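You operate a simulated robot arm through the tools that you are given. There is no shell and no other tool. Be economical: measure what you need, move in short steps, check, and stop when the job is done.

The job below is to be done with a simulated robot arm. You get a single attempt, and the scene is never put back.

JOB
Shut the radish lever and step the tower down for the small grey-tabbed basket.
Fine: wait for the dash before the wide lid comes off to the dark green mat; steel ring on, basket in its collar with its lid still seated; the lever stays shut.

The check looks at the end state, three seconds after you hand in, the way a careful person would. Anything else that was tipped, shoved, dropped, spilled or broken makes it a failure. A push-on lid holds only when it is set on centred and level and pressed home; a screw cap is set on level and turned clockwise until tight.

ROBOT AND FRAMES
A 6-joint arm with a two-finger parallel gripper, fixed in place. Base frame: the origin is at the foot of the arm, x ahead of it, y to its left, z up; the work surface is at about z = 85.4. Readings come in cm, rad, newtons and seconds.
With the tool pointing down near the work surface it reaches from about 26 to 68 cm from the base axis. Its first joint turns from -1.152 to 1.152 rad. Payload 2.9 kg.
Tool frame: the origin (TCP) lies between the finger pads and is the grasp point; the fingertips stand 3 cm ahead of it; z points along the fingers, y is the line along which they close. Largest opening 11 cm; finger width 2, thickness 1; the body of the gripper, 4.8 by 11.2 cm, starts 5.5 cm behind the TCP.
Orientation is told as [roll, pitch, yaw] about the base's x, y, z axes, in that order, counted from this pose: with the fingers straight down and closing along the base's y, the tool's x points along the base's -x, its y along +y and its z along -z.

CONTROLS
- The arm moves only by the tool apply_moves. Its argument "moves" is a list of rows, each a list of 7 numbers: the shift along the tool's x, y, z in units of 20 mm (1.0 is 20 mm), then the turn, a rotation vector about the tool's x, y, z in units of 8 degrees (1.0 is 8 degrees), then the gripper command, from -1 (fully open) to 1 (shut), values between in proportion. In form: [[dx, dy, dz, wx, wy, wz, hand], ...]. A call has 1 to 8 rows; each row shifts and turns the commanded pose from where the row before left it, along the tool's axes as they then stand. A call with a number of a shift or a turn outside -1 to 1 is refused whole. Rows are played at 5 a second. More than 5 cm and 0.15 rad between two rows, or a gripper value outside its range, and nothing of the call is played. Where a pose cannot be reached the arm comes as near as it can. A force on the tool above 90 N (or 10 N above the force at the start of the call, whichever is more), or a blocked arm, ends the call early, and 0.2 s more pass. The fingers move at their own pace (about 10.8 cm/s each) and stop on an object; they squeeze with about 21 N. The grip force told is the motor's: it shows also when the fingers shut on nothing. Time passes only in rows, and 0.2 s behind the last, so rows that do not move let the fingers close. The reply holds the time, the measured pose of the TCP, the force on the tool along the base axes, the opening and the grip force, in the units named above and with some noise.
- Cameras (640 x 400 px; columns grow to the right, rows downward): "scene" is fixed at [8.79, 46.16, 136.44]; the picture's right is [-0.50, -0.87, 0.00], its down [-0.64, 0.37, -0.67] and it looks along [0.58, -0.33, -0.74] (base axes); focal length 214 px, centre (320, 200). "wrist" rides on the gripper at [7.2, 1.7, -10.3] in the tool frame; the picture's right is [-0.23, 0.97, 0.00], its down [-0.76, -0.18, -0.62] and it looks along [-0.61, -0.14, 0.78] (tool axes); focal length 222 px, centre (320, 200). There is no depth. A picture from a camera that has moved, and an enlarged one, comes with that camera's place and axes in the base frame and with its lens.
- get_image(camera): a new picture of that camera. It takes no simulated time.
- inspect(camera, box): a new picture of the part [left, top, right, bottom] of that camera's present view, enlarged. It takes no simulated time.
- finish_job(): hands the job in; it is judged then, once.

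Go step by step. Nothing tells you positions but the pictures and the camera data: compare them with the known pose of the tool, close in by small moves and look again before you grip or let go. The budget is 120 turns and 84 pictures, counting those below and the enlarged ones. Unless the task says otherwise, let go and move clear before handing in, and close with one line.

The tools are called as a command line: name --pt "numbers of a row" for each row, then --argument value for the rest, lists and objects as JSON in quotes. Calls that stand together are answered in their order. apply_moves: Moves the arm, as the interface text tells. Its arguments: {"type":"object","properties":{"moves":{"type":"array"}},"required":["moves"]} The other tools are called the same way: get_image (camera) takes a picture; inspect (camera, box) takes an enlarged picture of a part of a camera's view; finish_job () hands the job in.

At the start:

```text
time: 0.0
position: [39.84, -23.41, 121.58]
ee_rot: [0.001, -0.001, 0.0]
force: [0.8, 0.0, -0.4]
grip_width: 11.03
gripper_force: 0.0
```

scene: 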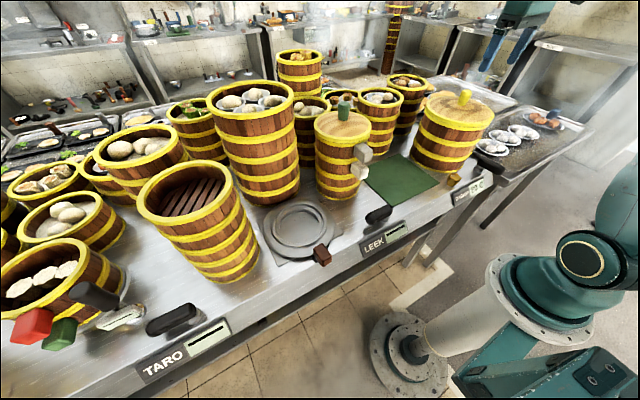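
wrist: 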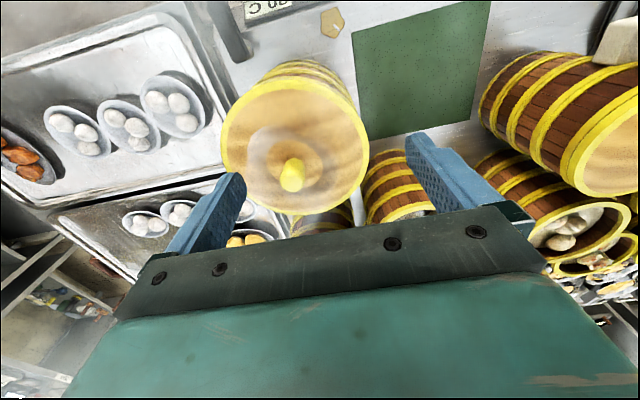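

I see several steamer towers, levers along the front edge with labels, a green mat and a ring on the counter. I'll take enlarged looks to identify the labels, lids, displays and tabs.

inspect --camera "scene" --box '[240, 60, 500, 222]'

inspect --camera "scene" --box '[0, 150, 340, 390]'

inspect --camera "scene" --box '[340, 140, 500, 260]'

```text
2.46 times, centred on (370, 141) of scene
camera zoom: at [8.79, 46.16, 136.44], right [-0.5, -0.87, 0.0], down [-0.64, 0.37, -0.67], along [0.58, -0.33, -0.74], focal length 528 px, centre (197, 345)
```

zoom: 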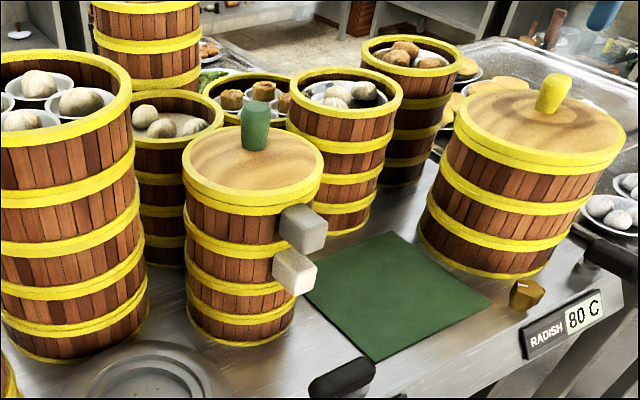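

```text
1.67 times, centred on (170, 270) of scene
camera zoom: at [8.79, 46.16, 136.44], right [-0.5, -0.87, 0.0], down [-0.64, 0.37, -0.67], along [0.58, -0.33, -0.74], focal length 358 px, centre (570, 83)
```

zoom: 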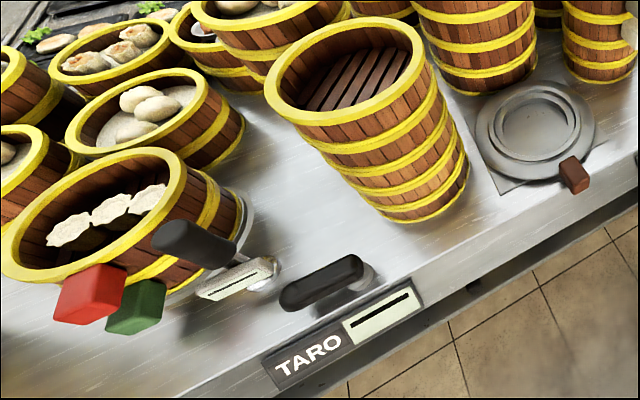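

```text
3.33 times, centred on (420, 200) of scene
camera zoom: at [8.79, 46.16, 136.44], right [-0.5, -0.87, 0.0], down [-0.64, 0.37, -0.67], along [0.58, -0.33, -0.74], focal length 715 px, centre (-13, 200)
```

zoom: 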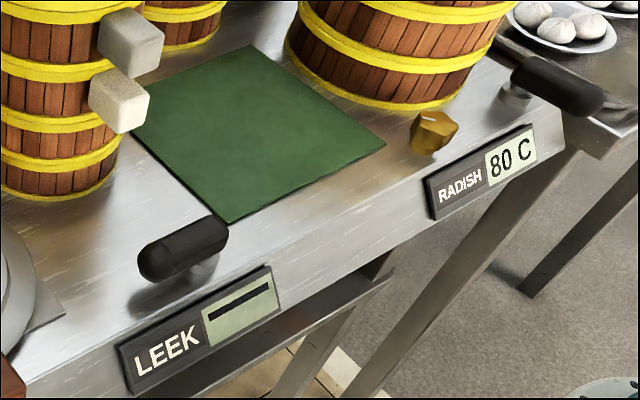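

The radish station shows 80 C (hot), while leek and taro show dashes, and the wide tower's lid knob is at about (46,-28.5,108). Next I look closer at the radish lever and the rest.

inspect --camera "wrist" --box '[160, 0, 400, 150]'

inspect --camera "scene" --box '[430, 130, 560, 211]'

inspect --camera "scene" --box '[240, 170, 360, 270]'

```text
2.67 times, centred on (280, 75) of wrist
camera zoom: at [32.51, -21.8, 131.89], right [0.23, 0.97, 0.0], down [0.76, -0.18, 0.62], along [0.61, -0.14, -0.78], focal length 592 px, centre (427, 533)
```

zoom: 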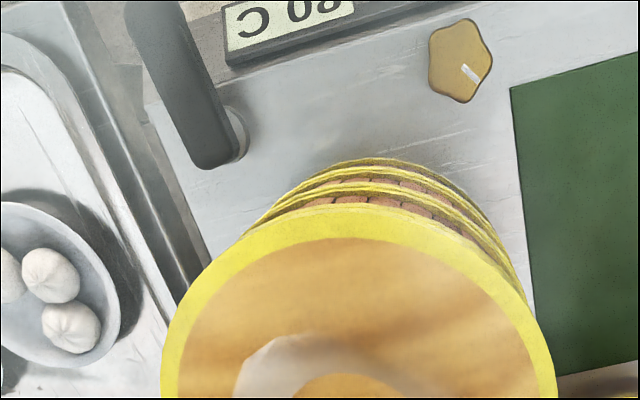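

```text
4.92 times, centred on (495, 170) of scene
camera zoom: at [8.79, 46.16, 136.44], right [-0.5, -0.87, 0.0], down [-0.64, 0.37, -0.67], along [0.58, -0.33, -0.74], focal length 1056 px, centre (-542, 345)
```

zoom: 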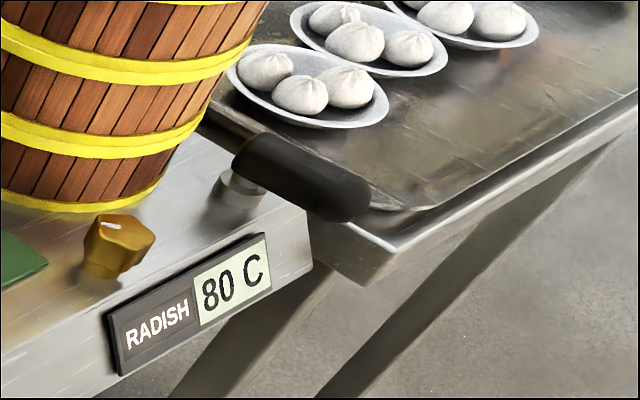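

```text
4.00 times, centred on (300, 220) of scene
camera zoom: at [8.79, 46.16, 136.44], right [-0.5, -0.87, 0.0], down [-0.64, 0.37, -0.67], along [0.58, -0.33, -0.74], focal length 858 px, centre (400, 120)
```

zoom: 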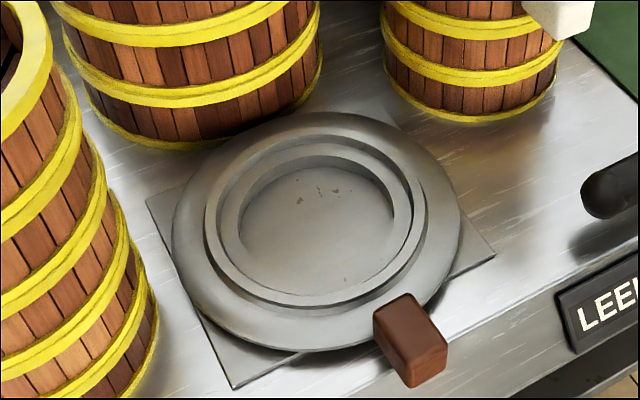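

The radish lever's handle points out over the edge (open, pivot about (33.7,-35.6)); the shut ones lie along the edge toward +y, so it must sweep clockwise. I move above its far side with closed fingers.

apply_moves --pt "0.77 -0.975 0.4 0 0 0 1" --pt "0.77 -0.975 0.4 0 0 0 1" --pt "0.77 -0.975 0.5 0 0 0 1" --pt "0.77 -0.975 0.9 0 0 0 1" --pt "0.77 -0.975 0.9 0 0 0 1" --pt "0.77 -0.975 0.9 0 0 0 1" --pt "0.77 -0.975 0.9 0 0 0 1" --pt "0.77 -0.975 0.9 0 0 0 1"

get_image --camera "wrist"

get_image --camera "scene"

```text
time: 1.8
position: [27.36, -38.82, 109.67]
ee_rot: [0.0, 0.0, 0.002]
force: [-0.4, -0.6, 0.3]
grip_width: 0.01
gripper_force: 20.8
```

```text
75 pictures are left
camera wrist: at [20.1, -37.29, 120.09], right [0.23, 0.97, 0.0], down [0.76, -0.18, 0.62], along [0.61, -0.14, -0.78], focal length 222 px, centre (320, 200)
```

wrist: 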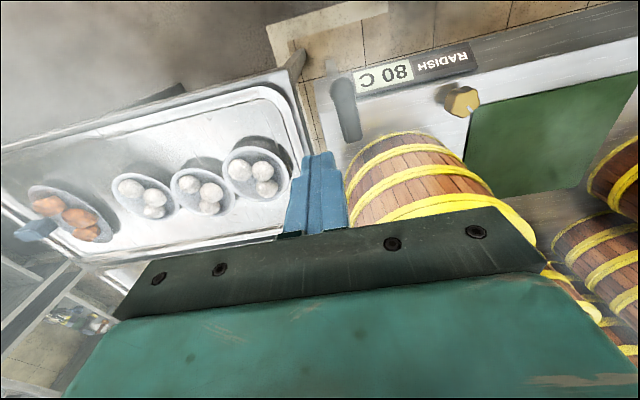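

```text
74 pictures are left
```

scene: 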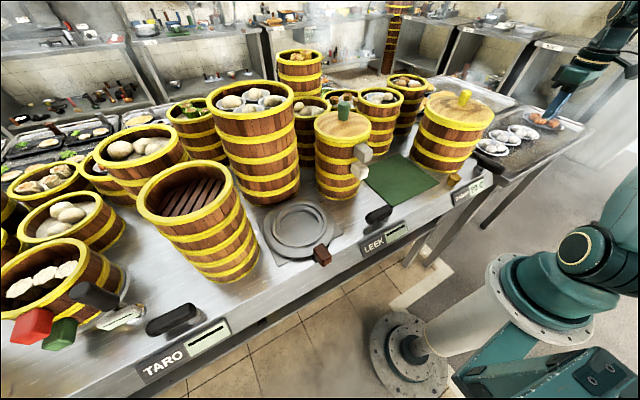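

The handle spans x 26.5–34.8 at y≈-36, z≈88. I descend beside it on the -y side.

apply_moves --pt "0 -0.3 1 0 0 0 1" --pt "0 0 1 0 0 0 1" --pt "0 0 1 0 0 0 1" --pt "0 0 1 0 0 0 1" --pt "0 0 1 0 0 0 1" --pt "0 0 1 0 0 0 1" --pt "0 0 1 0 0 0 1" --pt "0 0 1 0 0 0 1"

apply_moves --pt "0 0 0.85 0 0 0 1" --pt "0 0 0.7 0 0 0 1" --pt "0 0 0 0 0 0 1"

get_image --camera "wrist"

inspect --camera "scene" --box '[430, 100, 590, 220]'

```text
time: 3.6
position: [27.63, -39.46, 93.78]
ee_rot: [0.001, 0.0, 0.001]
force: [-1.2, -0.1, -0.6]
grip_width: 0.01
gripper_force: 20.8
```

```text
time: 4.4
position: [27.64, -39.55, 90.94]
ee_rot: [0.002, 0.001, 0.0]
force: [0.5, 0.1, 0.1]
grip_width: 0.0
gripper_force: 20.9
```

```text
73 pictures are left
camera wrist: at [20.21, -37.91, 101.16], right [0.23, 0.97, 0.0], down [0.76, -0.18, 0.62], along [0.61, -0.14, -0.78], focal length 222 px, centre (320, 200)
```

wrist: 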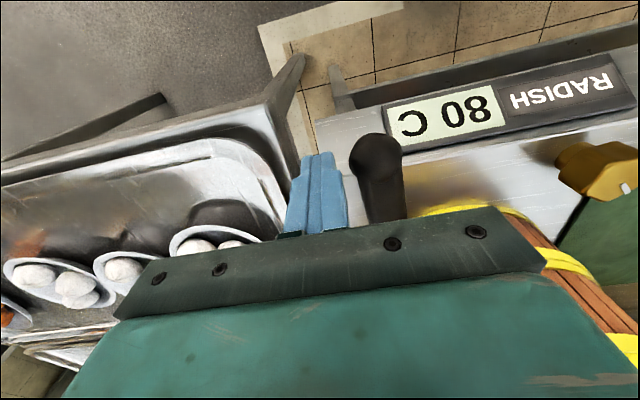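

```text
3.33 times, centred on (510, 160) of scene
camera zoom: at [8.79, 46.16, 136.44], right [-0.5, -0.87, 0.0], down [-0.64, 0.37, -0.67], along [0.58, -0.33, -0.74], focal length 715 px, centre (-313, 333)
```

zoom: 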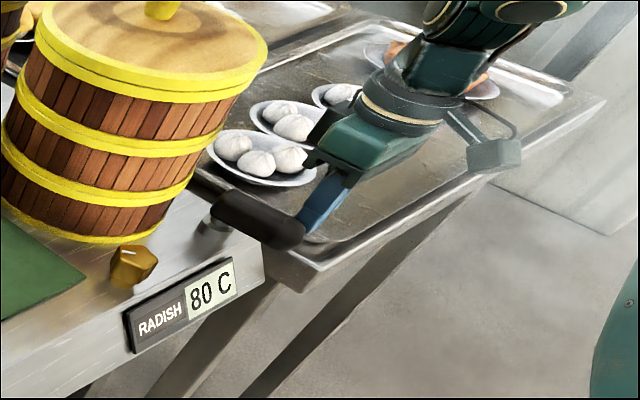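

The fingers are beside the handle at its height. I sweep the arc clockwise.

apply_moves --pt "0 0.87 0.25 0 0 0 1" --pt "0 0.83 0 0 0 0 1" --pt "0 0.83 0 0 0 0 1" --pt "-0.375 0.73 0 0 0 0 1" --pt "-0.375 0.73 0 0 0 0 1" --pt "-0.68 0.45 0 0 0 0 1" --pt "-0.5 0.35 0 0 0 0 1"

get_image --camera "wrist"

inspect --camera "scene" --box '[430, 100, 590, 220]'

```text
time: 5.1
position: [27.32, -37.67, 90.43]
ee_rot: [-0.053, -0.01, -0.034]
force: [2.4, -27.4, -19.2]
grip_width: 0.0
gripper_force: 21.0
stopped in row 3: the force on the tool passed its limit (the readings are from after the stop); the commanded pose is now the measured one
```

```text
71 pictures are left
camera wrist: at [19.97, -35.26, 100.66], right [0.26, 0.96, -0.05], down [0.75, -0.17, 0.64], along [0.61, -0.2, -0.77], focal length 222 px, centre (320, 200)
```

wrist: 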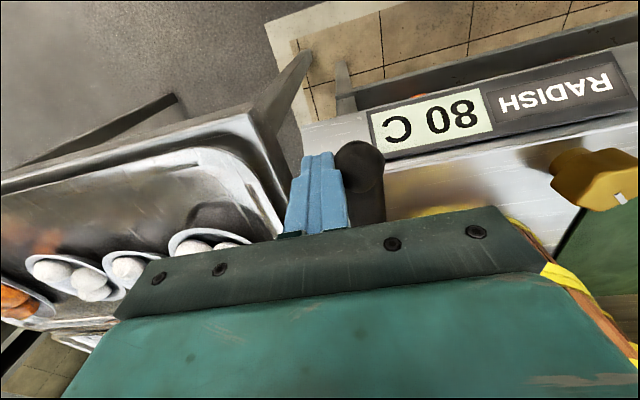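

```text
3.33 times, centred on (510, 160) of scene
camera zoom: at [8.81, 46.08, 136.48], right [-0.5, -0.87, 0.0], down [-0.64, 0.37, -0.67], along [0.58, -0.33, -0.74], focal length 715 px, centre (-313, 333)
```

zoom: 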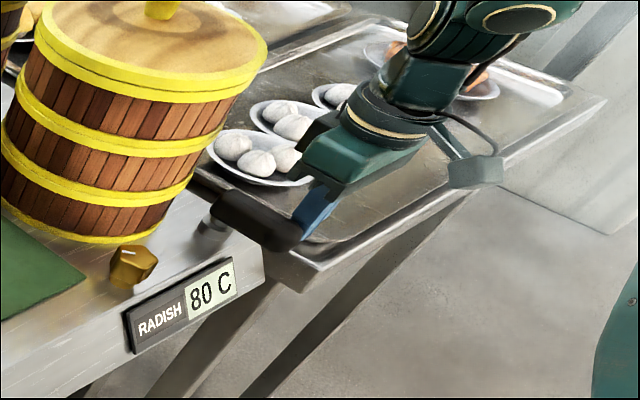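

The lever did not budge that way and the force limit tripped. I inspect the leek and taro levers to see which way shut ones sit on their pivots.

apply_moves --pt "0 -0.4 0 0 0 0 1" --pt "0 -0.4 -0.3 0 0 0 1"

inspect --camera "scene" --box '[345, 180, 425, 240]'

inspect --camera "scene" --box '[60, 260, 240, 380]'

inspect --camera "scene" --box '[460, 135, 540, 195]'

```text
time: 5.7
position: [27.31, -38.8, 91.14]
ee_rot: [-0.039, -0.006, -0.029]
force: [0.4, -0.8, -0.5]
grip_width: 0.0
gripper_force: 21.1
```

```text
6.67 times, centred on (385, 210) of scene
camera zoom: at [8.79, 46.17, 136.45], right [-0.5, -0.87, 0.0], down [-0.64, 0.37, -0.67], along [0.58, -0.33, -0.74], focal length 1430 px, centre (-113, 133)
```

zoom: 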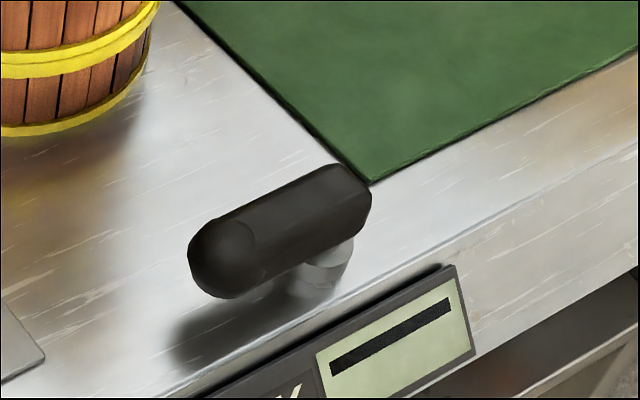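

```text
3.33 times, centred on (150, 320) of scene
camera zoom: at [8.79, 46.17, 136.45], right [-0.5, -0.87, 0.0], down [-0.64, 0.37, -0.67], along [0.58, -0.33, -0.74], focal length 715 px, centre (887, -200)
```

zoom: 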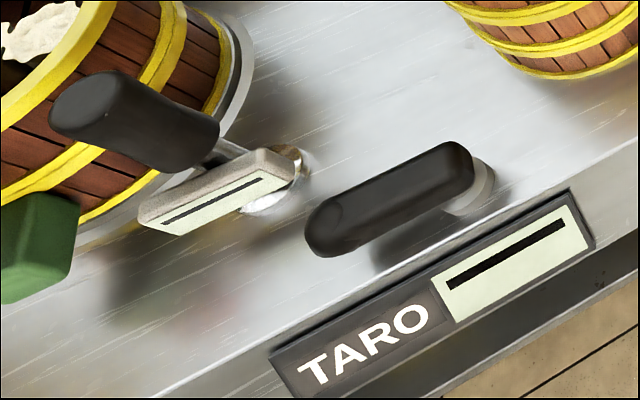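

```text
6.67 times, centred on (500, 165) of scene
camera zoom: at [8.79, 46.17, 136.45], right [-0.5, -0.87, 0.0], down [-0.64, 0.37, -0.67], along [0.58, -0.33, -0.74], focal length 1430 px, centre (-880, 433)
```

zoom: 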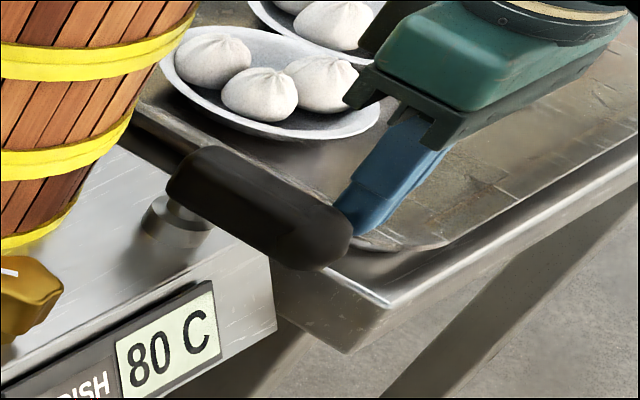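

The shut levers both extend toward +y from a right-hand pivot, so the direction was right; the lever is probably just stiff or damped. I straighten the tool and push again slowly, farther out on the handle.

apply_moves --pt "0.25 -0.1 0.2 -0.28 0 -0.21 1" --pt "0 0.3 0 0 0 0 1" --pt "0 0.2 0 0 0 0 1" --pt "0 0.15 0 0 0 0 1" --pt "0 0.15 0 0 0 0 1" --pt "0 0.15 0 0 0 0 1" --pt "0 0.15 0 0 0 0 1" --pt "0 0.15 0 0 0 0 1"

get_image --camera "wrist"

```text
time: 7.5
position: [26.67, -37.51, 90.95]
ee_rot: [-0.025, -0.011, -0.012]
force: [-3.2, -59.1, -27.0]
grip_width: 0.0
gripper_force: 21.1
```

```text
66 pictures are left
camera wrist: at [19.27, -35.51, 101.14], right [0.24, 0.97, -0.02], down [0.75, -0.17, 0.64], along [0.61, -0.17, -0.77], focal length 222 px, centre (320, 200)
```

wrist: 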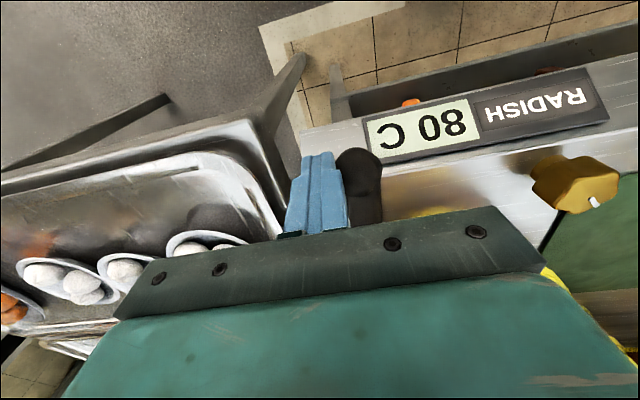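

The push reads 59 N with little motion. I hold this load for a moment to see whether it creeps.

apply_moves --pt "0 0.1 0 0 0 0 1" --pt "0 0 0 0 0 0 1" --pt "0 0 0 0 0 0 1" --pt "0 0 0 0 0 0 1" --pt "0 0.1 0 0 0 0 1" --pt "0 0 0 0 0 0 1"

```text
time: 8.9
position: [26.67, -37.44, 91.14]
ee_rot: [-0.036, -0.013, -0.019]
force: [-8.2, -69.5, -13.3]
grip_width: 0.0
gripper_force: 21.0
```

It holds firm like an end stop. I back away and look at the lever clearly from nearby before trying anything else.

apply_moves --pt "0 -0.9 0 0 0 0 1" --pt "0 -0.4 0 -0.25 0 -0.15 1" --pt "0.5 0 -1 0 0 0 1" --pt "0.5 0.5 -1 0 0 0 1" --pt "0.5 0.5 -1 0 0 0 1" --pt "0.5 0.5 0 0 0 0 1"

get_image --camera "wrist"

inspect --camera "scene" --box '[460, 135, 540, 195]'

```text
time: 10.3
position: [22.56, -36.09, 96.88]
ee_rot: [0.031, -0.007, 0.023]
force: [0.2, -0.2, -0.1]
grip_width: 0.0
gripper_force: 21.0
```

```text
65 pictures are left
camera wrist: at [15.24, -34.86, 107.26], right [0.21, 0.98, 0.03], down [0.76, -0.18, 0.62], along [0.61, -0.1, -0.78], focal length 222 px, centre (320, 200)
```

wrist: 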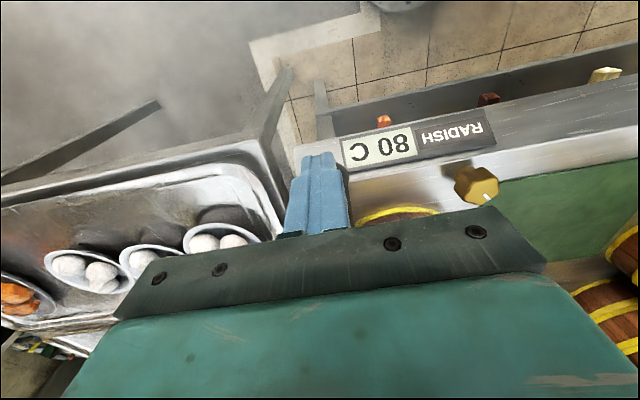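

```text
6.67 times, centred on (500, 165) of scene
camera zoom: at [8.79, 46.16, 136.44], right [-0.5, -0.87, 0.0], down [-0.64, 0.37, -0.67], along [0.58, -0.33, -0.74], focal length 1430 px, centre (-880, 433)
```

zoom: 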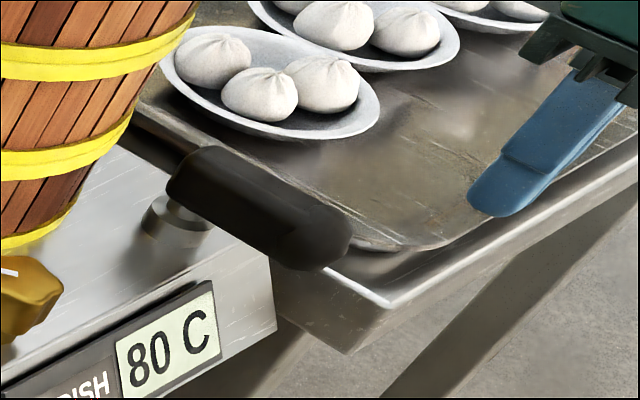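

The lever hasn't changed. I'll grasp its outer end between the fingers, so I can feel both turning directions gently.

apply_moves --pt "-0.8 0 0 0.22 0 0.16 -0.1" --pt "-0.8 0 0 0 0 0 -0.1" --pt "-0.7 0 0.5 0 0 0 -0.1" --pt "0 0 1 0 0 0 -0.1" --pt "0 0 0 0 0 0 -0.1"

get_image --camera "wrist"

```text
time: 11.5
position: [27.33, -35.93, 93.81]
ee_rot: [0.0, -0.008, -0.001]
force: [0.0, 0.6, -0.4]
grip_width: 6.04
gripper_force: 0.1
```

```text
63 pictures are left
camera wrist: at [20.04, -34.33, 104.22], right [0.23, 0.97, 0.0], down [0.76, -0.18, 0.63], along [0.61, -0.14, -0.78], focal length 222 px, centre (320, 200)
```

wrist: 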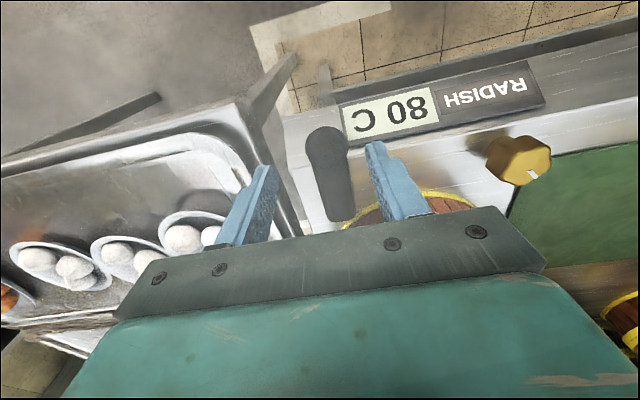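

The handle lies between the fingers. I descend and close on it.

apply_moves --pt "0 0.05 1 0 0 0 -0.1" --pt "0 0 1 0 0 0 -0.1" --pt "0 0 0 0 0 0 1" --pt "0 0 0 0 0 0 1" --pt "0 0 0 0 0 0 1"

get_image --camera "wrist"

```text
time: 12.7
position: [27.54, -35.8, 89.86]
ee_rot: [0.003, -0.005, 0.002]
force: [-4.3, 12.7, 3.6]
grip_width: 2.81
gripper_force: 45.5
```

```text
62 pictures are left
camera wrist: at [20.11, -34.14, 100.21], right [0.23, 0.97, 0.0], down [0.76, -0.18, 0.63], along [0.61, -0.14, -0.78], focal length 222 px, centre (320, 200)
```

wrist: 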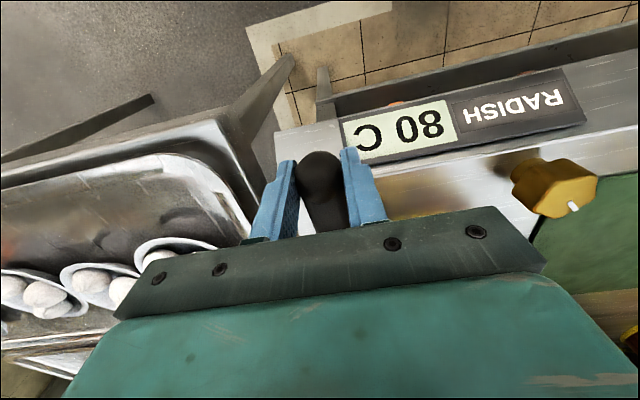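

Gripped (2.8 cm handle). I nudge gently toward -y and watch force versus motion.

apply_moves --pt "0 -0.15 0 0 0 0 1" --pt "0 -0.15 0 0 0 0 1" --pt "0 -0.15 0 0 0 0 1" --pt "0 0 0 0 0 0 1"

```text
time: 13.7
position: [27.37, -36.75, 89.82]
ee_rot: [0.001, -0.009, 0.003]
force: [5.3, 20.1, 5.8]
grip_width: 3.05
gripper_force: 45.1
```

apply_moves --pt "0 -0.2 0 0 0 0 1" --pt "0 -0.2 0 0 0 0 1" --pt "0 -0.2 0 0 0 0 1" --pt "0 0 0 0 0 0 1"

inspect --camera "scene" --box '[430, 115, 550, 205]'

```text
time: 14.7
position: [27.39, -37.94, 89.92]
ee_rot: [0.001, -0.01, 0.002]
force: [8.4, 14.0, 3.6]
grip_width: 3.15
gripper_force: 45.5
```

```text
4.44 times, centred on (490, 160) of scene
camera zoom: at [8.81, 46.2, 136.43], right [-0.5, -0.87, 0.0], down [-0.64, 0.37, -0.67], along [0.58, -0.33, -0.74], focal length 953 px, centre (-436, 378)
```

zoom: 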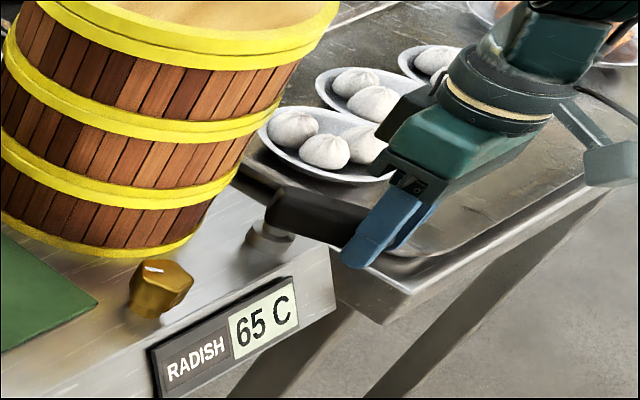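

The lever does move toward -y and the display fell to 65 C, so this is the shutting direction. I follow its arc about the pivot, turning the gripper with it.

apply_moves --pt "-0.103 -0.25 -0.15 0 0 -0.875 1" --pt "-0.095 -0.253 -0.1 0 0 -0.875 1" --pt "-0.086 -0.256 0 0 0 -0.875 1" --pt "-0.077 -0.259 0 0 0 -0.875 1" --pt "-0.068 -0.261 0 0 0 -0.875 1" --pt "-0.058 -0.264 0 0 0 -0.875 1" --pt "-0.049 -0.265 0 0 0 -0.875 1" --pt "-0.04 -0.267 0 0 0 -0.875 1"

inspect --camera "scene" --box '[430, 115, 550, 205]'

get_image --camera "wrist"

```text
time: 16.5
position: [29.58, -41.9, 90.43]
ee_rot: [-0.007, 0.007, 0.962]
force: [-23.7, -39.6, -5.3]
grip_width: 0.01
gripper_force: 38.2
```

```text
4.44 times, centred on (490, 160) of scene
camera zoom: at [8.74, 46.06, 136.49], right [-0.5, -0.87, 0.0], down [-0.64, 0.37, -0.67], along [0.58, -0.33, -0.74], focal length 953 px, centre (-436, 378)
```

zoom: 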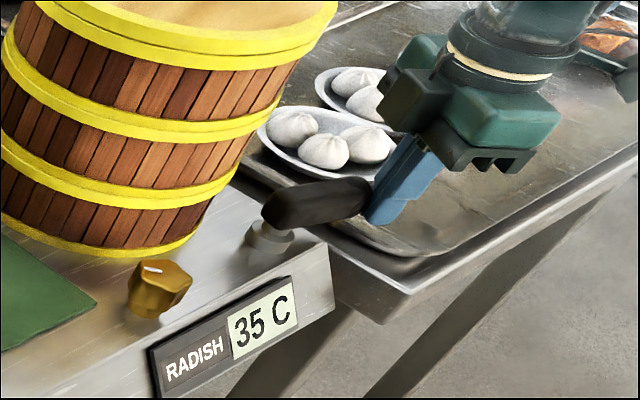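

```text
59 pictures are left
camera wrist: at [23.99, -46.79, 100.85], right [-0.67, 0.74, -0.01], down [0.58, 0.53, 0.62], along [0.47, 0.41, -0.78], focal length 222 px, centre (320, 200)
```

wrist: 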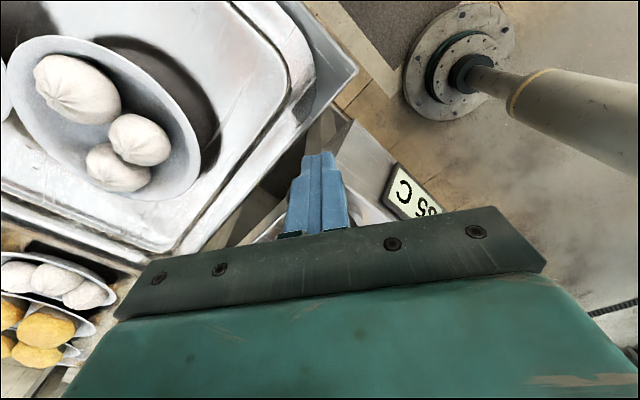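

The grip slipped off the tip, but the lever is most of the way and the display is at 35 C. I back off outward, lift, and look.

apply_moves --pt "0.4 0 -0.2 0 0 0 1" --pt "0.2 0 -1 0 0 0 1" --pt "0 0 -1 0 0 0 1" --pt "0 0 -1 0 0 0 1" --pt "0 0 -1 0 0 0 1"

get_image --camera "wrist"

inspect --camera "scene" --box '[430, 115, 550, 205]'

```text
time: 17.7
position: [29.33, -42.16, 98.67]
ee_rot: [-0.004, -0.004, 0.976]
force: [0.1, 0.0, 0.1]
grip_width: 0.02
gripper_force: 38.1
```

```text
58 pictures are left
camera wrist: at [23.74, -47.32, 109.07], right [-0.68, 0.73, 0.0], down [0.57, 0.53, 0.63], along [0.46, 0.42, -0.78], focal length 222 px, centre (320, 200)
```

wrist: 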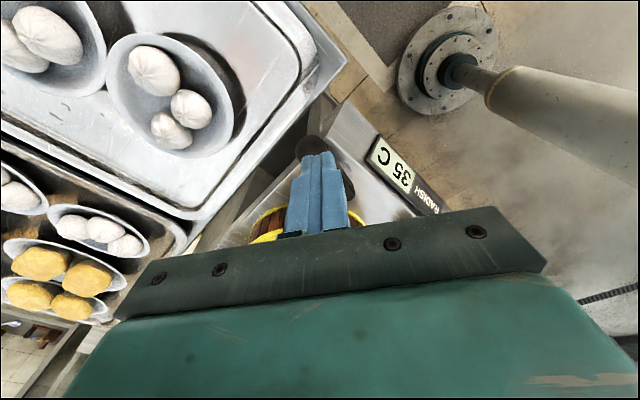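

```text
4.44 times, centred on (490, 160) of scene
camera zoom: at [8.79, 46.17, 136.44], right [-0.5, -0.87, 0.0], down [-0.64, 0.37, -0.67], along [0.58, -0.33, -0.74], focal length 953 px, centre (-436, 378)
```

zoom: 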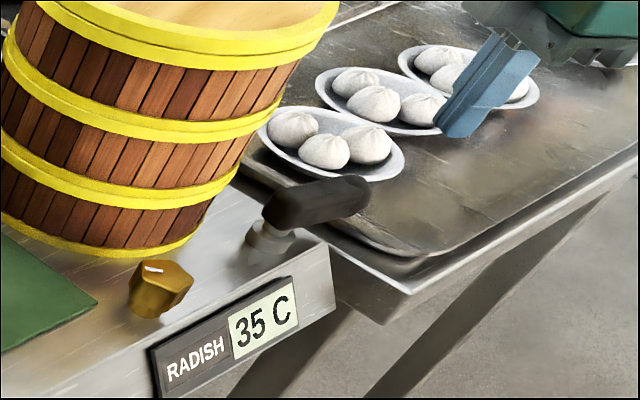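

The handle is at roughly 75° of 90°. I come down on its open side and push it the rest of the way until it stops.

apply_moves --pt "-0.66 0.77 0.5 0 0 0 1" --pt "0 0 1 0 0 0 1" --pt "0 0 1 0 0 0 1" --pt "0 0 1 0 0 0 1" --pt "0 0 0.5 0 0 0 1"

apply_moves --pt "-0.08 -0.22 0 0 0 0 1" --pt "-0.08 -0.22 0 0 0 0 1" --pt "-0.08 -0.22 0 0 0 0 1" --pt "-0.08 -0.22 0 0 0 0 1" --pt "-0.08 -0.22 0 0 0 0 1" --pt "-0.08 -0.22 0 0 0 0 1"

inspect --camera "scene" --box '[430, 115, 550, 205]'

```text
time: 18.9
position: [28.8, -40.28, 90.72]
ee_rot: [-0.006, -0.003, 0.977]
force: [-0.1, 0.2, -0.3]
grip_width: 0.0
gripper_force: 37.6
```

```text
time: 20.3
position: [30.72, -40.84, 90.71]
ee_rot: [0.01, -0.003, 0.966]
force: [-51.6, 9.5, 18.3]
grip_width: 0.0
gripper_force: 37.6
```

```text
4.44 times, centred on (490, 160) of scene
camera zoom: at [8.65, 46.21, 136.44], right [-0.5, -0.87, 0.0], down [-0.64, 0.37, -0.67], along [0.58, -0.33, -0.74], focal length 953 px, centre (-436, 378)
```

zoom: 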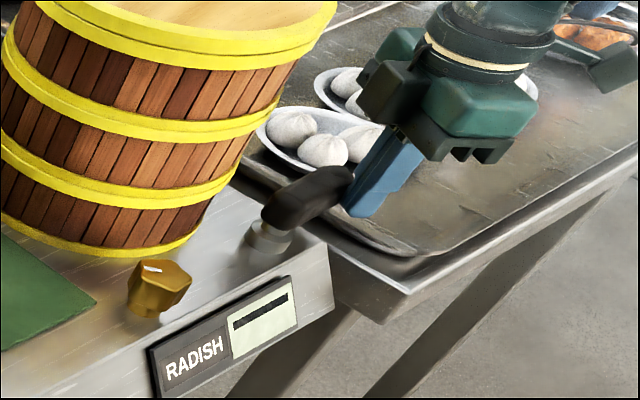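

The lever hit its stop and the display shows the dash. I back off, rise, and straighten the gripper.

apply_moves --pt "0.25 0.73 0 0 0 0 1" --pt "0 0 -1 0 0 0 1" --pt "0 0 -1 0 0 0.86 1" --pt "0 0 -1 0 0 0.86 1" --pt "0 0 -1 0 0 0.86 1" --pt "0 0 -1 0 0 0.86 1" --pt "0 0 -1 0 0 0.86 1" --pt "0 0 -1 0 0 0.86 0"

apply_moves --pt "0 0.2 -1 0 0 0.88 0" --pt "0 0.5 -1 0 0 0.88 0" --pt "0 1 -1 0 0 0 0" --pt "0 1 -1 0 0 0 0" --pt "0 1 -1 0 0 0 0" --pt "0 1 -1 0 0 0 0" --pt "0 1 -1 0 0 0 0" --pt "0 1 -1 0 0 0 0"

get_image --camera "wrist"

get_image --camera "scene"

```text
time: 22.1
position: [29.99, -40.45, 104.87]
ee_rot: [-0.002, -0.006, 0.256]
force: [-0.1, -0.9, 0.3]
grip_width: 5.5
gripper_force: 0.0
```

```text
time: 23.9
position: [29.37, -26.85, 120.66]
ee_rot: [-0.001, -0.007, 0.01]
force: [1.0, 0.0, 0.6]
grip_width: 5.51
gripper_force: 0.0
```

```text
55 pictures are left
camera wrist: at [21.96, -25.4, 131.06], right [0.22, 0.98, 0.0], down [0.76, -0.17, 0.63], along [0.61, -0.14, -0.78], focal length 222 px, centre (320, 200)
```

wrist: 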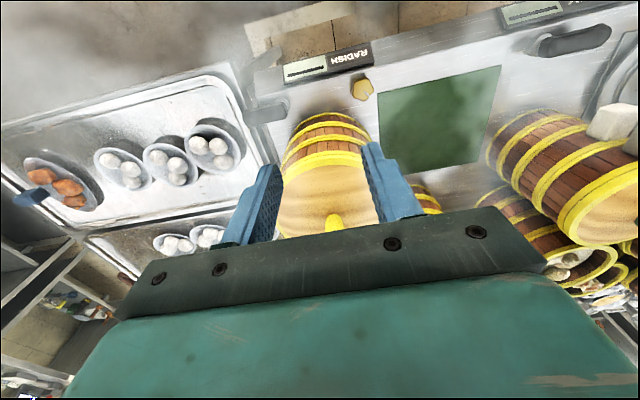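

```text
54 pictures are left
```

scene: 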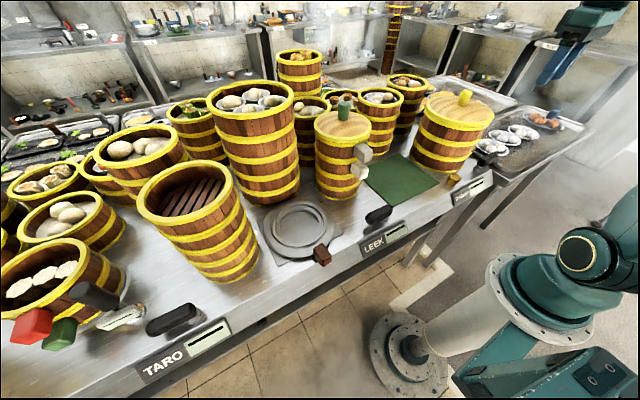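

The lever is shut and the dash is shown. Mat is centred about (44,-6). Now I move above the wide lid's yellow knob at about (46,-28.5).

apply_moves --pt "-0.98 -0.1 0 0 0 0 0" --pt "-0.98 -0.1 0 0 0 0 0" --pt "-0.98 -0.1 0 0 0 0 0" --pt "-0.98 -0.1 0 0 0 0 0" --pt "-0.98 -0.1 0 0 0 0 0" --pt "-0.98 -0.1 0 0 0 0 0" --pt "-0.98 -0.1 0 0 0 0 0" --pt "-0.98 -0.1 0 0 0 0 0"

apply_moves --pt "-0.5 0 0.5 0 0 0.05 0" --pt "0 0 0.5 0 0 0 0" --pt "0 0 0.4 0 0 0 0"

get_image --camera "wrist"

inspect --camera "scene" --box '[390, 40, 530, 145]'

```text
time: 25.7
position: [45.2, -28.59, 120.85]
ee_rot: [0.0, -0.006, 0.01]
force: [0.9, 0.0, -0.1]
grip_width: 5.48
gripper_force: 0.1
```

```text
time: 26.5
position: [46.13, -28.68, 118.0]
ee_rot: [0.0, -0.006, 0.004]
force: [-0.6, 0.5, 0.2]
grip_width: 5.49
gripper_force: 0.1
```

```text
53 pictures are left
camera wrist: at [38.74, -27.03, 128.41], right [0.22, 0.97, 0.0], down [0.76, -0.17, 0.63], along [0.61, -0.14, -0.78], focal length 222 px, centre (320, 200)
```

wrist: 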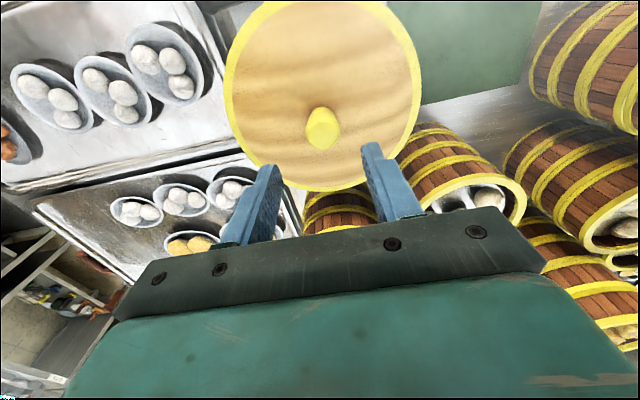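

```text
3.81 times, centred on (460, 92) of scene
camera zoom: at [8.79, 46.16, 136.44], right [-0.5, -0.87, 0.0], down [-0.64, 0.37, -0.67], along [0.58, -0.33, -0.74], focal length 817 px, centre (-213, 610)
```

zoom: 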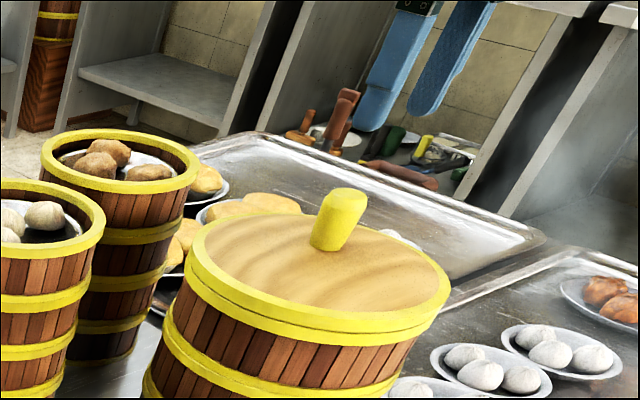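

The knob spans roughly z 105.3–109.9 at (46.3,-28.6). I descend around it and grip.

apply_moves --pt "-0.1 0 1 0 0 0 0" --pt "0 0 1 0 0 0 0" --pt "0 0 1 0 0 0 0" --pt "0 0 0.8 0 0 0 0" --pt "0 0 0.6 0 0 0 0" --pt "0 0 0 0 0 0 0"

inspect --camera "scene" --box '[390, 40, 530, 145]'

```text
time: 27.9
position: [47.79, -29.36, 110.38]
ee_rot: [0.001, -0.005, 0.002]
force: [-0.5, 0.5, 0.4]
grip_width: 5.49
gripper_force: 0.1
out of reach, approached as far as the arm can: row 3, 4, 5
```

```text
3.81 times, centred on (460, 92) of scene
camera zoom: at [8.79, 46.16, 136.44], right [-0.5, -0.87, 0.0], down [-0.64, 0.37, -0.67], along [0.58, -0.33, -0.74], focal length 817 px, centre (-213, 610)
```

zoom: 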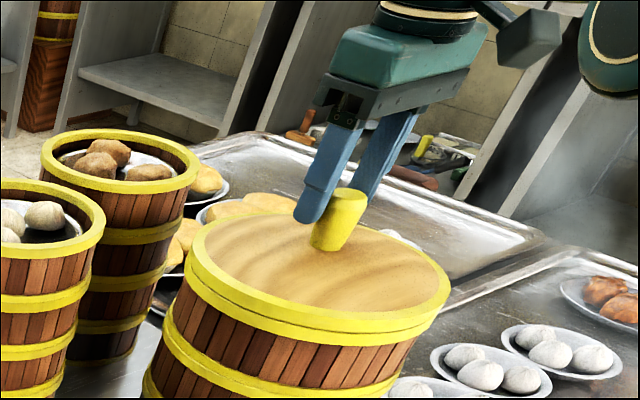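

The arm reported a reach limit and drifted outward to (47.8,-29.4). I raise a little, move back over the knob in small steps, and see what it can do.

apply_moves --pt "0.4 0.2 -1 0 0 0 0" --pt "0.35 0.2 -0.5 0 0 0 0" --pt "0 0 0 0 0 0 0"

apply_moves --pt "0 0 0.5 0 0 0 0" --pt "0 0 0.5 0 0 0 0" --pt "0 0 0.5 0 0 0 0"

```text
time: 28.7
position: [46.35, -28.49, 113.51]
ee_rot: [0.0, -0.007, 0.004]
force: [0.4, -0.7, 0.2]
grip_width: 5.5
gripper_force: 0.0
```

```text
time: 29.5
position: [47.28, -29.18, 111.29]
ee_rot: [0.002, -0.007, 0.003]
force: [-0.6, 0.4, 0.2]
grip_width: 5.49
gripper_force: 0.1
out of reach, approached as far as the arm can: row 2, 3
```

There seems to be a joint limit just here with this tool orientation. The knob is round, so I go back up, yaw the tool about 30°, and try the descent again.

apply_moves --pt "0.4 0.3 -0.8 0 0 -1 0" --pt "0 0 0 0 0 -1 0" --pt "0 0 0 0 0 -1 0" --pt "0 0 0 0 0 -1 0" --pt "0 0 0 0 0 0 0"

apply_moves --pt "0 0 0.5 0 0 0 0" --pt "0 0 0.5 0 0 0 0" --pt "0 0 0.5 0 0 0 0"

```text
time: 30.7
position: [46.4, -28.68, 112.86]
ee_rot: [-0.002, -0.008, 0.563]
force: [0.3, -0.1, -1.1]
grip_width: 5.52
gripper_force: 0.0
```

```text
time: 31.5
position: [47.44, -29.33, 110.89]
ee_rot: [-0.002, -0.007, 0.563]
force: [0.0, 0.8, 0.9]
grip_width: 5.55
gripper_force: 0.2
out of reach, approached as far as the arm can: row 1, 2, 3
```

Same boundary, so it is positional. I test whether a smaller radius at this height is reachable (staying well above the lid).

apply_moves --pt "0 0 -1 0 0 1 0" --pt "0.5 0.3 -0.5 0 0 1 0" --pt "0.7 0.4 0 0 0 1 0" --pt "0.7 0.4 0 0 0 1 0" --pt "0.7 0.4 0 0 0 0 0" --pt "0.7 0.4 0 0 0 0 0"

apply_moves --pt "0 0 0.5 0 0 0 0" --pt "0 0 0.5 0 0 0 0" --pt "0 0 0.5 0 0 0 0"

```text
time: 32.9
position: [42.43, -27.97, 116.49]
ee_rot: [0.003, -0.005, 0.003]
force: [-0.6, 1.0, -0.4]
grip_width: 5.5
gripper_force: 0.1
out of reach, approached as far as the arm can: row 4, 5, 6
```

```text
time: 33.7
position: [43.8, -28.79, 114.95]
ee_rot: [0.003, -0.004, 0.005]
force: [0.4, 0.5, 0.2]
grip_width: 5.51
gripper_force: 0.1
out of reach, approached as far as the arm can: row 1, 2, 3
```

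The boundary persists here, though similar radii worked earlier further right. I look at how the arm is folded.

get_image --camera "scene"

```text
50 pictures are left
```

scene: 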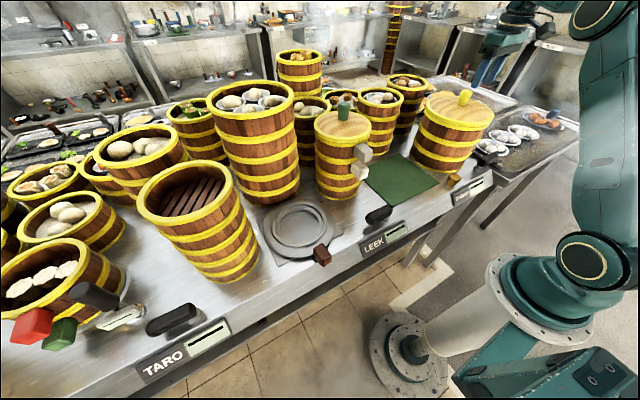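

The upper arm stands nearly vertical now. I retrace to the earlier good spot (29.4,-26.9,120.7) to find out whether this is a branch issue.

apply_moves --pt "0 0 -1 0 0 0 0" --pt "0 0 -1 0 0 0 0" --pt "0 0 -1 0 0 0 0" --pt "1 0.1 0 0 0 0 0" --pt "1 0.1 0 0 0 0 0" --pt "1 0.1 0 0 0 0 0" --pt "1 0.1 0 0 0 0 0" --pt "1 0.1 0 0 0 0 0"

apply_moves --pt "1 0.1 0 0 0 0 0" --pt "1 0.1 0 0 0 0 0" --pt "0 0 1 0 0 0 0" --pt "0 0 1 0 0 0 0" --pt "0 0 1 0 0 0 0"

```text
time: 35.5
position: [33.86, -27.91, 121.18]
ee_rot: [0.003, -0.003, 0.004]
force: [-0.4, -0.2, -0.1]
grip_width: 5.49
gripper_force: 0.1
out of reach, approached as far as the arm can: row 8
```

```text
time: 36.7
position: [32.23, -29.65, 121.32]
ee_rot: [0.003, -0.004, 0.004]
force: [0.6, -0.4, -0.1]
grip_width: 5.51
gripper_force: 0.0
out of reach, approached as far as the arm can: row 1, 2, 3, 4, 5
```

This spot was reachable before, so the arm is on a different posture branch. I compare its appearance now.

get_image --camera "scene"

```text
49 pictures are left
```

scene: 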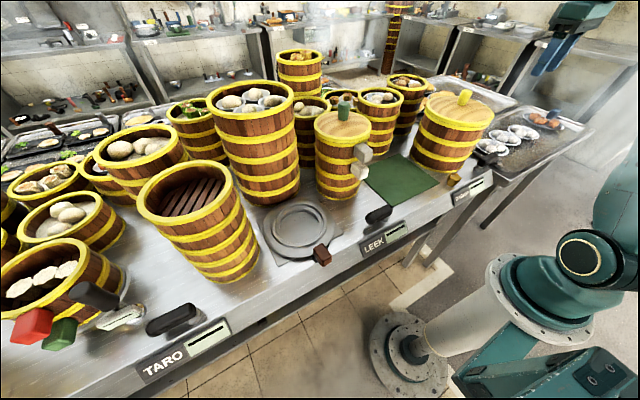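

The limit points fit a fold-limit circle about the shoulder, which earlier poses violated freely. I test whether the earlier first-descent spot (27.4,-38.8) is still reachable.

apply_moves --pt "0.3 -0.9 0 0 0 0 0" --pt "0.4 -0.9 0 0 0 0 0" --pt "0.5 -0.9 0.3 0 0 0 0" --pt "0.5 -0.9 0.5 0 0 0 0" --pt "0.5 -0.9 0.5 0 0 0 0" --pt "0 0 1 0 0 0 0" --pt "0 0 1 0 0 0 0"

```text
time: 38.3
position: [28.98, -40.42, 117.37]
ee_rot: [0.002, -0.007, 0.002]
force: [-0.1, 0.2, -0.3]
grip_width: 5.51
gripper_force: 0.1
out of reach, approached as far as the arm can: row 6, 7
```

Even this spot is now refused, so the solver seems stuck at a gate it crossed freely at the start. I try crossing with larger combined steps in this free airspace.

apply_moves --pt "-0.5 0 -0.5 0 0 0 0" --pt "0 0 0 0 0 0 0" --pt "1 1 1 0 0 0 0" --pt "1 1 1 0 0 0 0" --pt "0 0 1 0 0 0 0"

```text
time: 39.5
position: [25.53, -40.77, 116.84]
ee_rot: [-0.03, 0.087, 0.004]
force: [0.4, 0.4, 0.2]
grip_width: 5.5
gripper_force: 0.0
out of reach, approached as far as the arm can: row 3, 4, 5
```

The refusal is real in the current posture. I go back to the exact starting pose, where the first inward move worked, and see if it works from there.

apply_moves --pt "-0.5 0.3 -1 -0.21 -0.62 0 0" --pt "-0.8 1 -1 0 0 0 0" --pt "-1 1 -0.5 0 0 0 0" --pt "-1 1 0 0 0 0 0" --pt "-1 1 0 0 0 0 0" --pt "-1 1 0 0 0 0 0" --pt "-1 1 0 0 0 0 0" --pt "-0.7 1 0 0 0 0 0"

get_image --camera "scene"

```text
time: 41.3
position: [39.38, -25.9, 118.37]
ee_rot: [-0.034, 0.025, 0.01]
force: [-0.7, -0.6, 0.0]
grip_width: 5.5
gripper_force: 0.0
out of reach, approached as far as the arm can: row 1
```

```text
48 pictures are left
```

scene: 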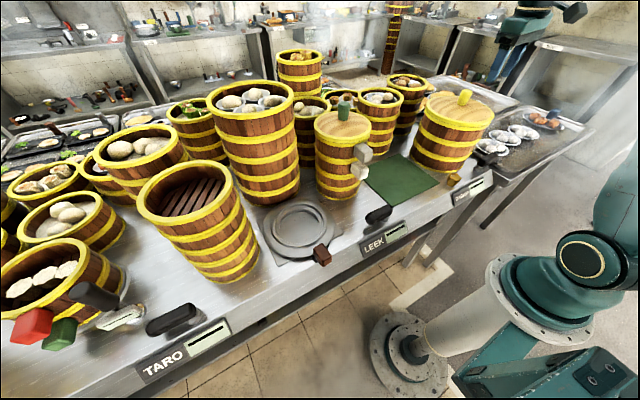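

apply_moves --pt "0 0 0.5 0.25 -0.15 0 0" --pt "0 0 0.5 0 0 0 0" --pt "0 0 0.5 0 0 0 0"

```text
time: 42.1
position: [39.2, -26.32, 115.39]
ee_rot: [-0.069, 0.006, 0.013]
force: [0.1, 0.6, -0.3]
grip_width: 5.51
gripper_force: 0.0
```

That crossed the gate: it descends freely again. I correct the small roll and approach the knob from inside at lower height, letting it pass between the open fingers.

apply_moves --pt "0 -0.5 0.5 -0.5 0 0.1 -0.3" --pt "0 -0.5 0.5 0 0 0 -0.3" --pt "0 -0.2 0.9 0 0 0 -0.3" --pt "0 0 0 0 0 0 -0.3"

get_image --camera "wrist"

```text
time: 43.1
position: [39.27, -28.78, 111.66]
ee_rot: [0.002, 0.004, -0.004]
force: [-0.5, -0.2, 0.1]
grip_width: 7.14
gripper_force: 0.1
```

```text
47 pictures are left
camera wrist: at [32.15, -27.1, 122.04], right [0.23, 0.97, 0.0], down [0.76, -0.18, 0.62], along [0.6, -0.14, -0.79], focal length 222 px, centre (320, 200)
```

wrist: 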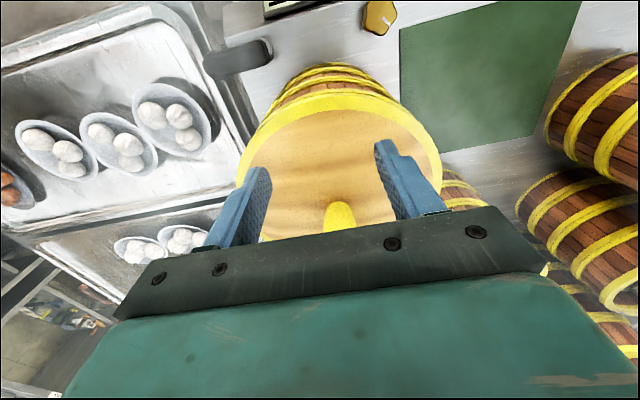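

apply_moves --pt "-0.7 0.05 0 0 0 0 -0.3" --pt "-0.7 0.05 0 0 0 0 -0.3" --pt "-0.7 0 0 0 0 0 -0.3" --pt "-0.7 0 0 0 0 0 -0.3" --pt "-0.7 0 0.3 0 0 0 -0.3" --pt "0 0 0.7 0 0 0 -0.3" --pt "0 0 0.4 0 0 0 -0.3"

inspect --camera "scene" --box '[390, 40, 530, 145]'

get_image --camera "wrist"

```text
time: 44.7
position: [46.41, -28.53, 109.0]
ee_rot: [0.001, 0.005, -0.002]
force: [0.2, 0.0, 0.5]
grip_width: 7.14
gripper_force: 0.1
```

```text
3.81 times, centred on (460, 92) of scene
camera zoom: at [8.79, 46.16, 136.44], right [-0.5, -0.87, 0.0], down [-0.64, 0.37, -0.67], along [0.58, -0.33, -0.74], focal length 817 px, centre (-213, 610)
```

zoom: 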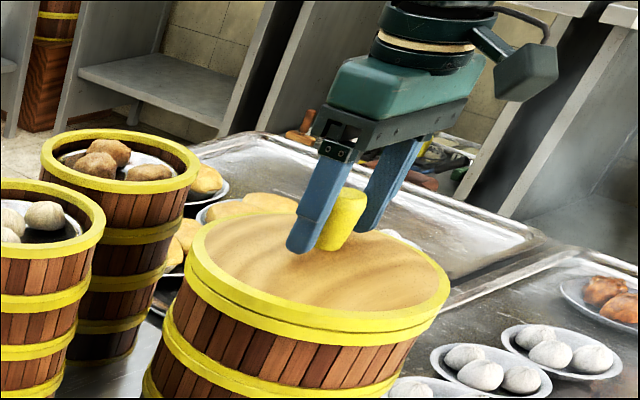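

```text
45 pictures are left
camera wrist: at [39.18, -26.94, 119.34], right [0.23, 0.97, 0.0], down [0.76, -0.18, 0.62], along [0.6, -0.14, -0.79], focal length 222 px, centre (320, 200)
```

wrist: 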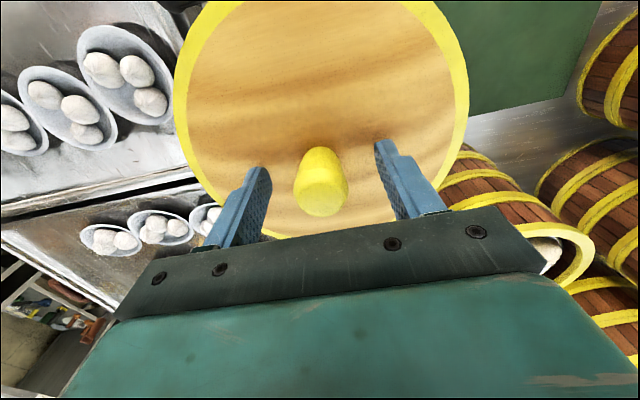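

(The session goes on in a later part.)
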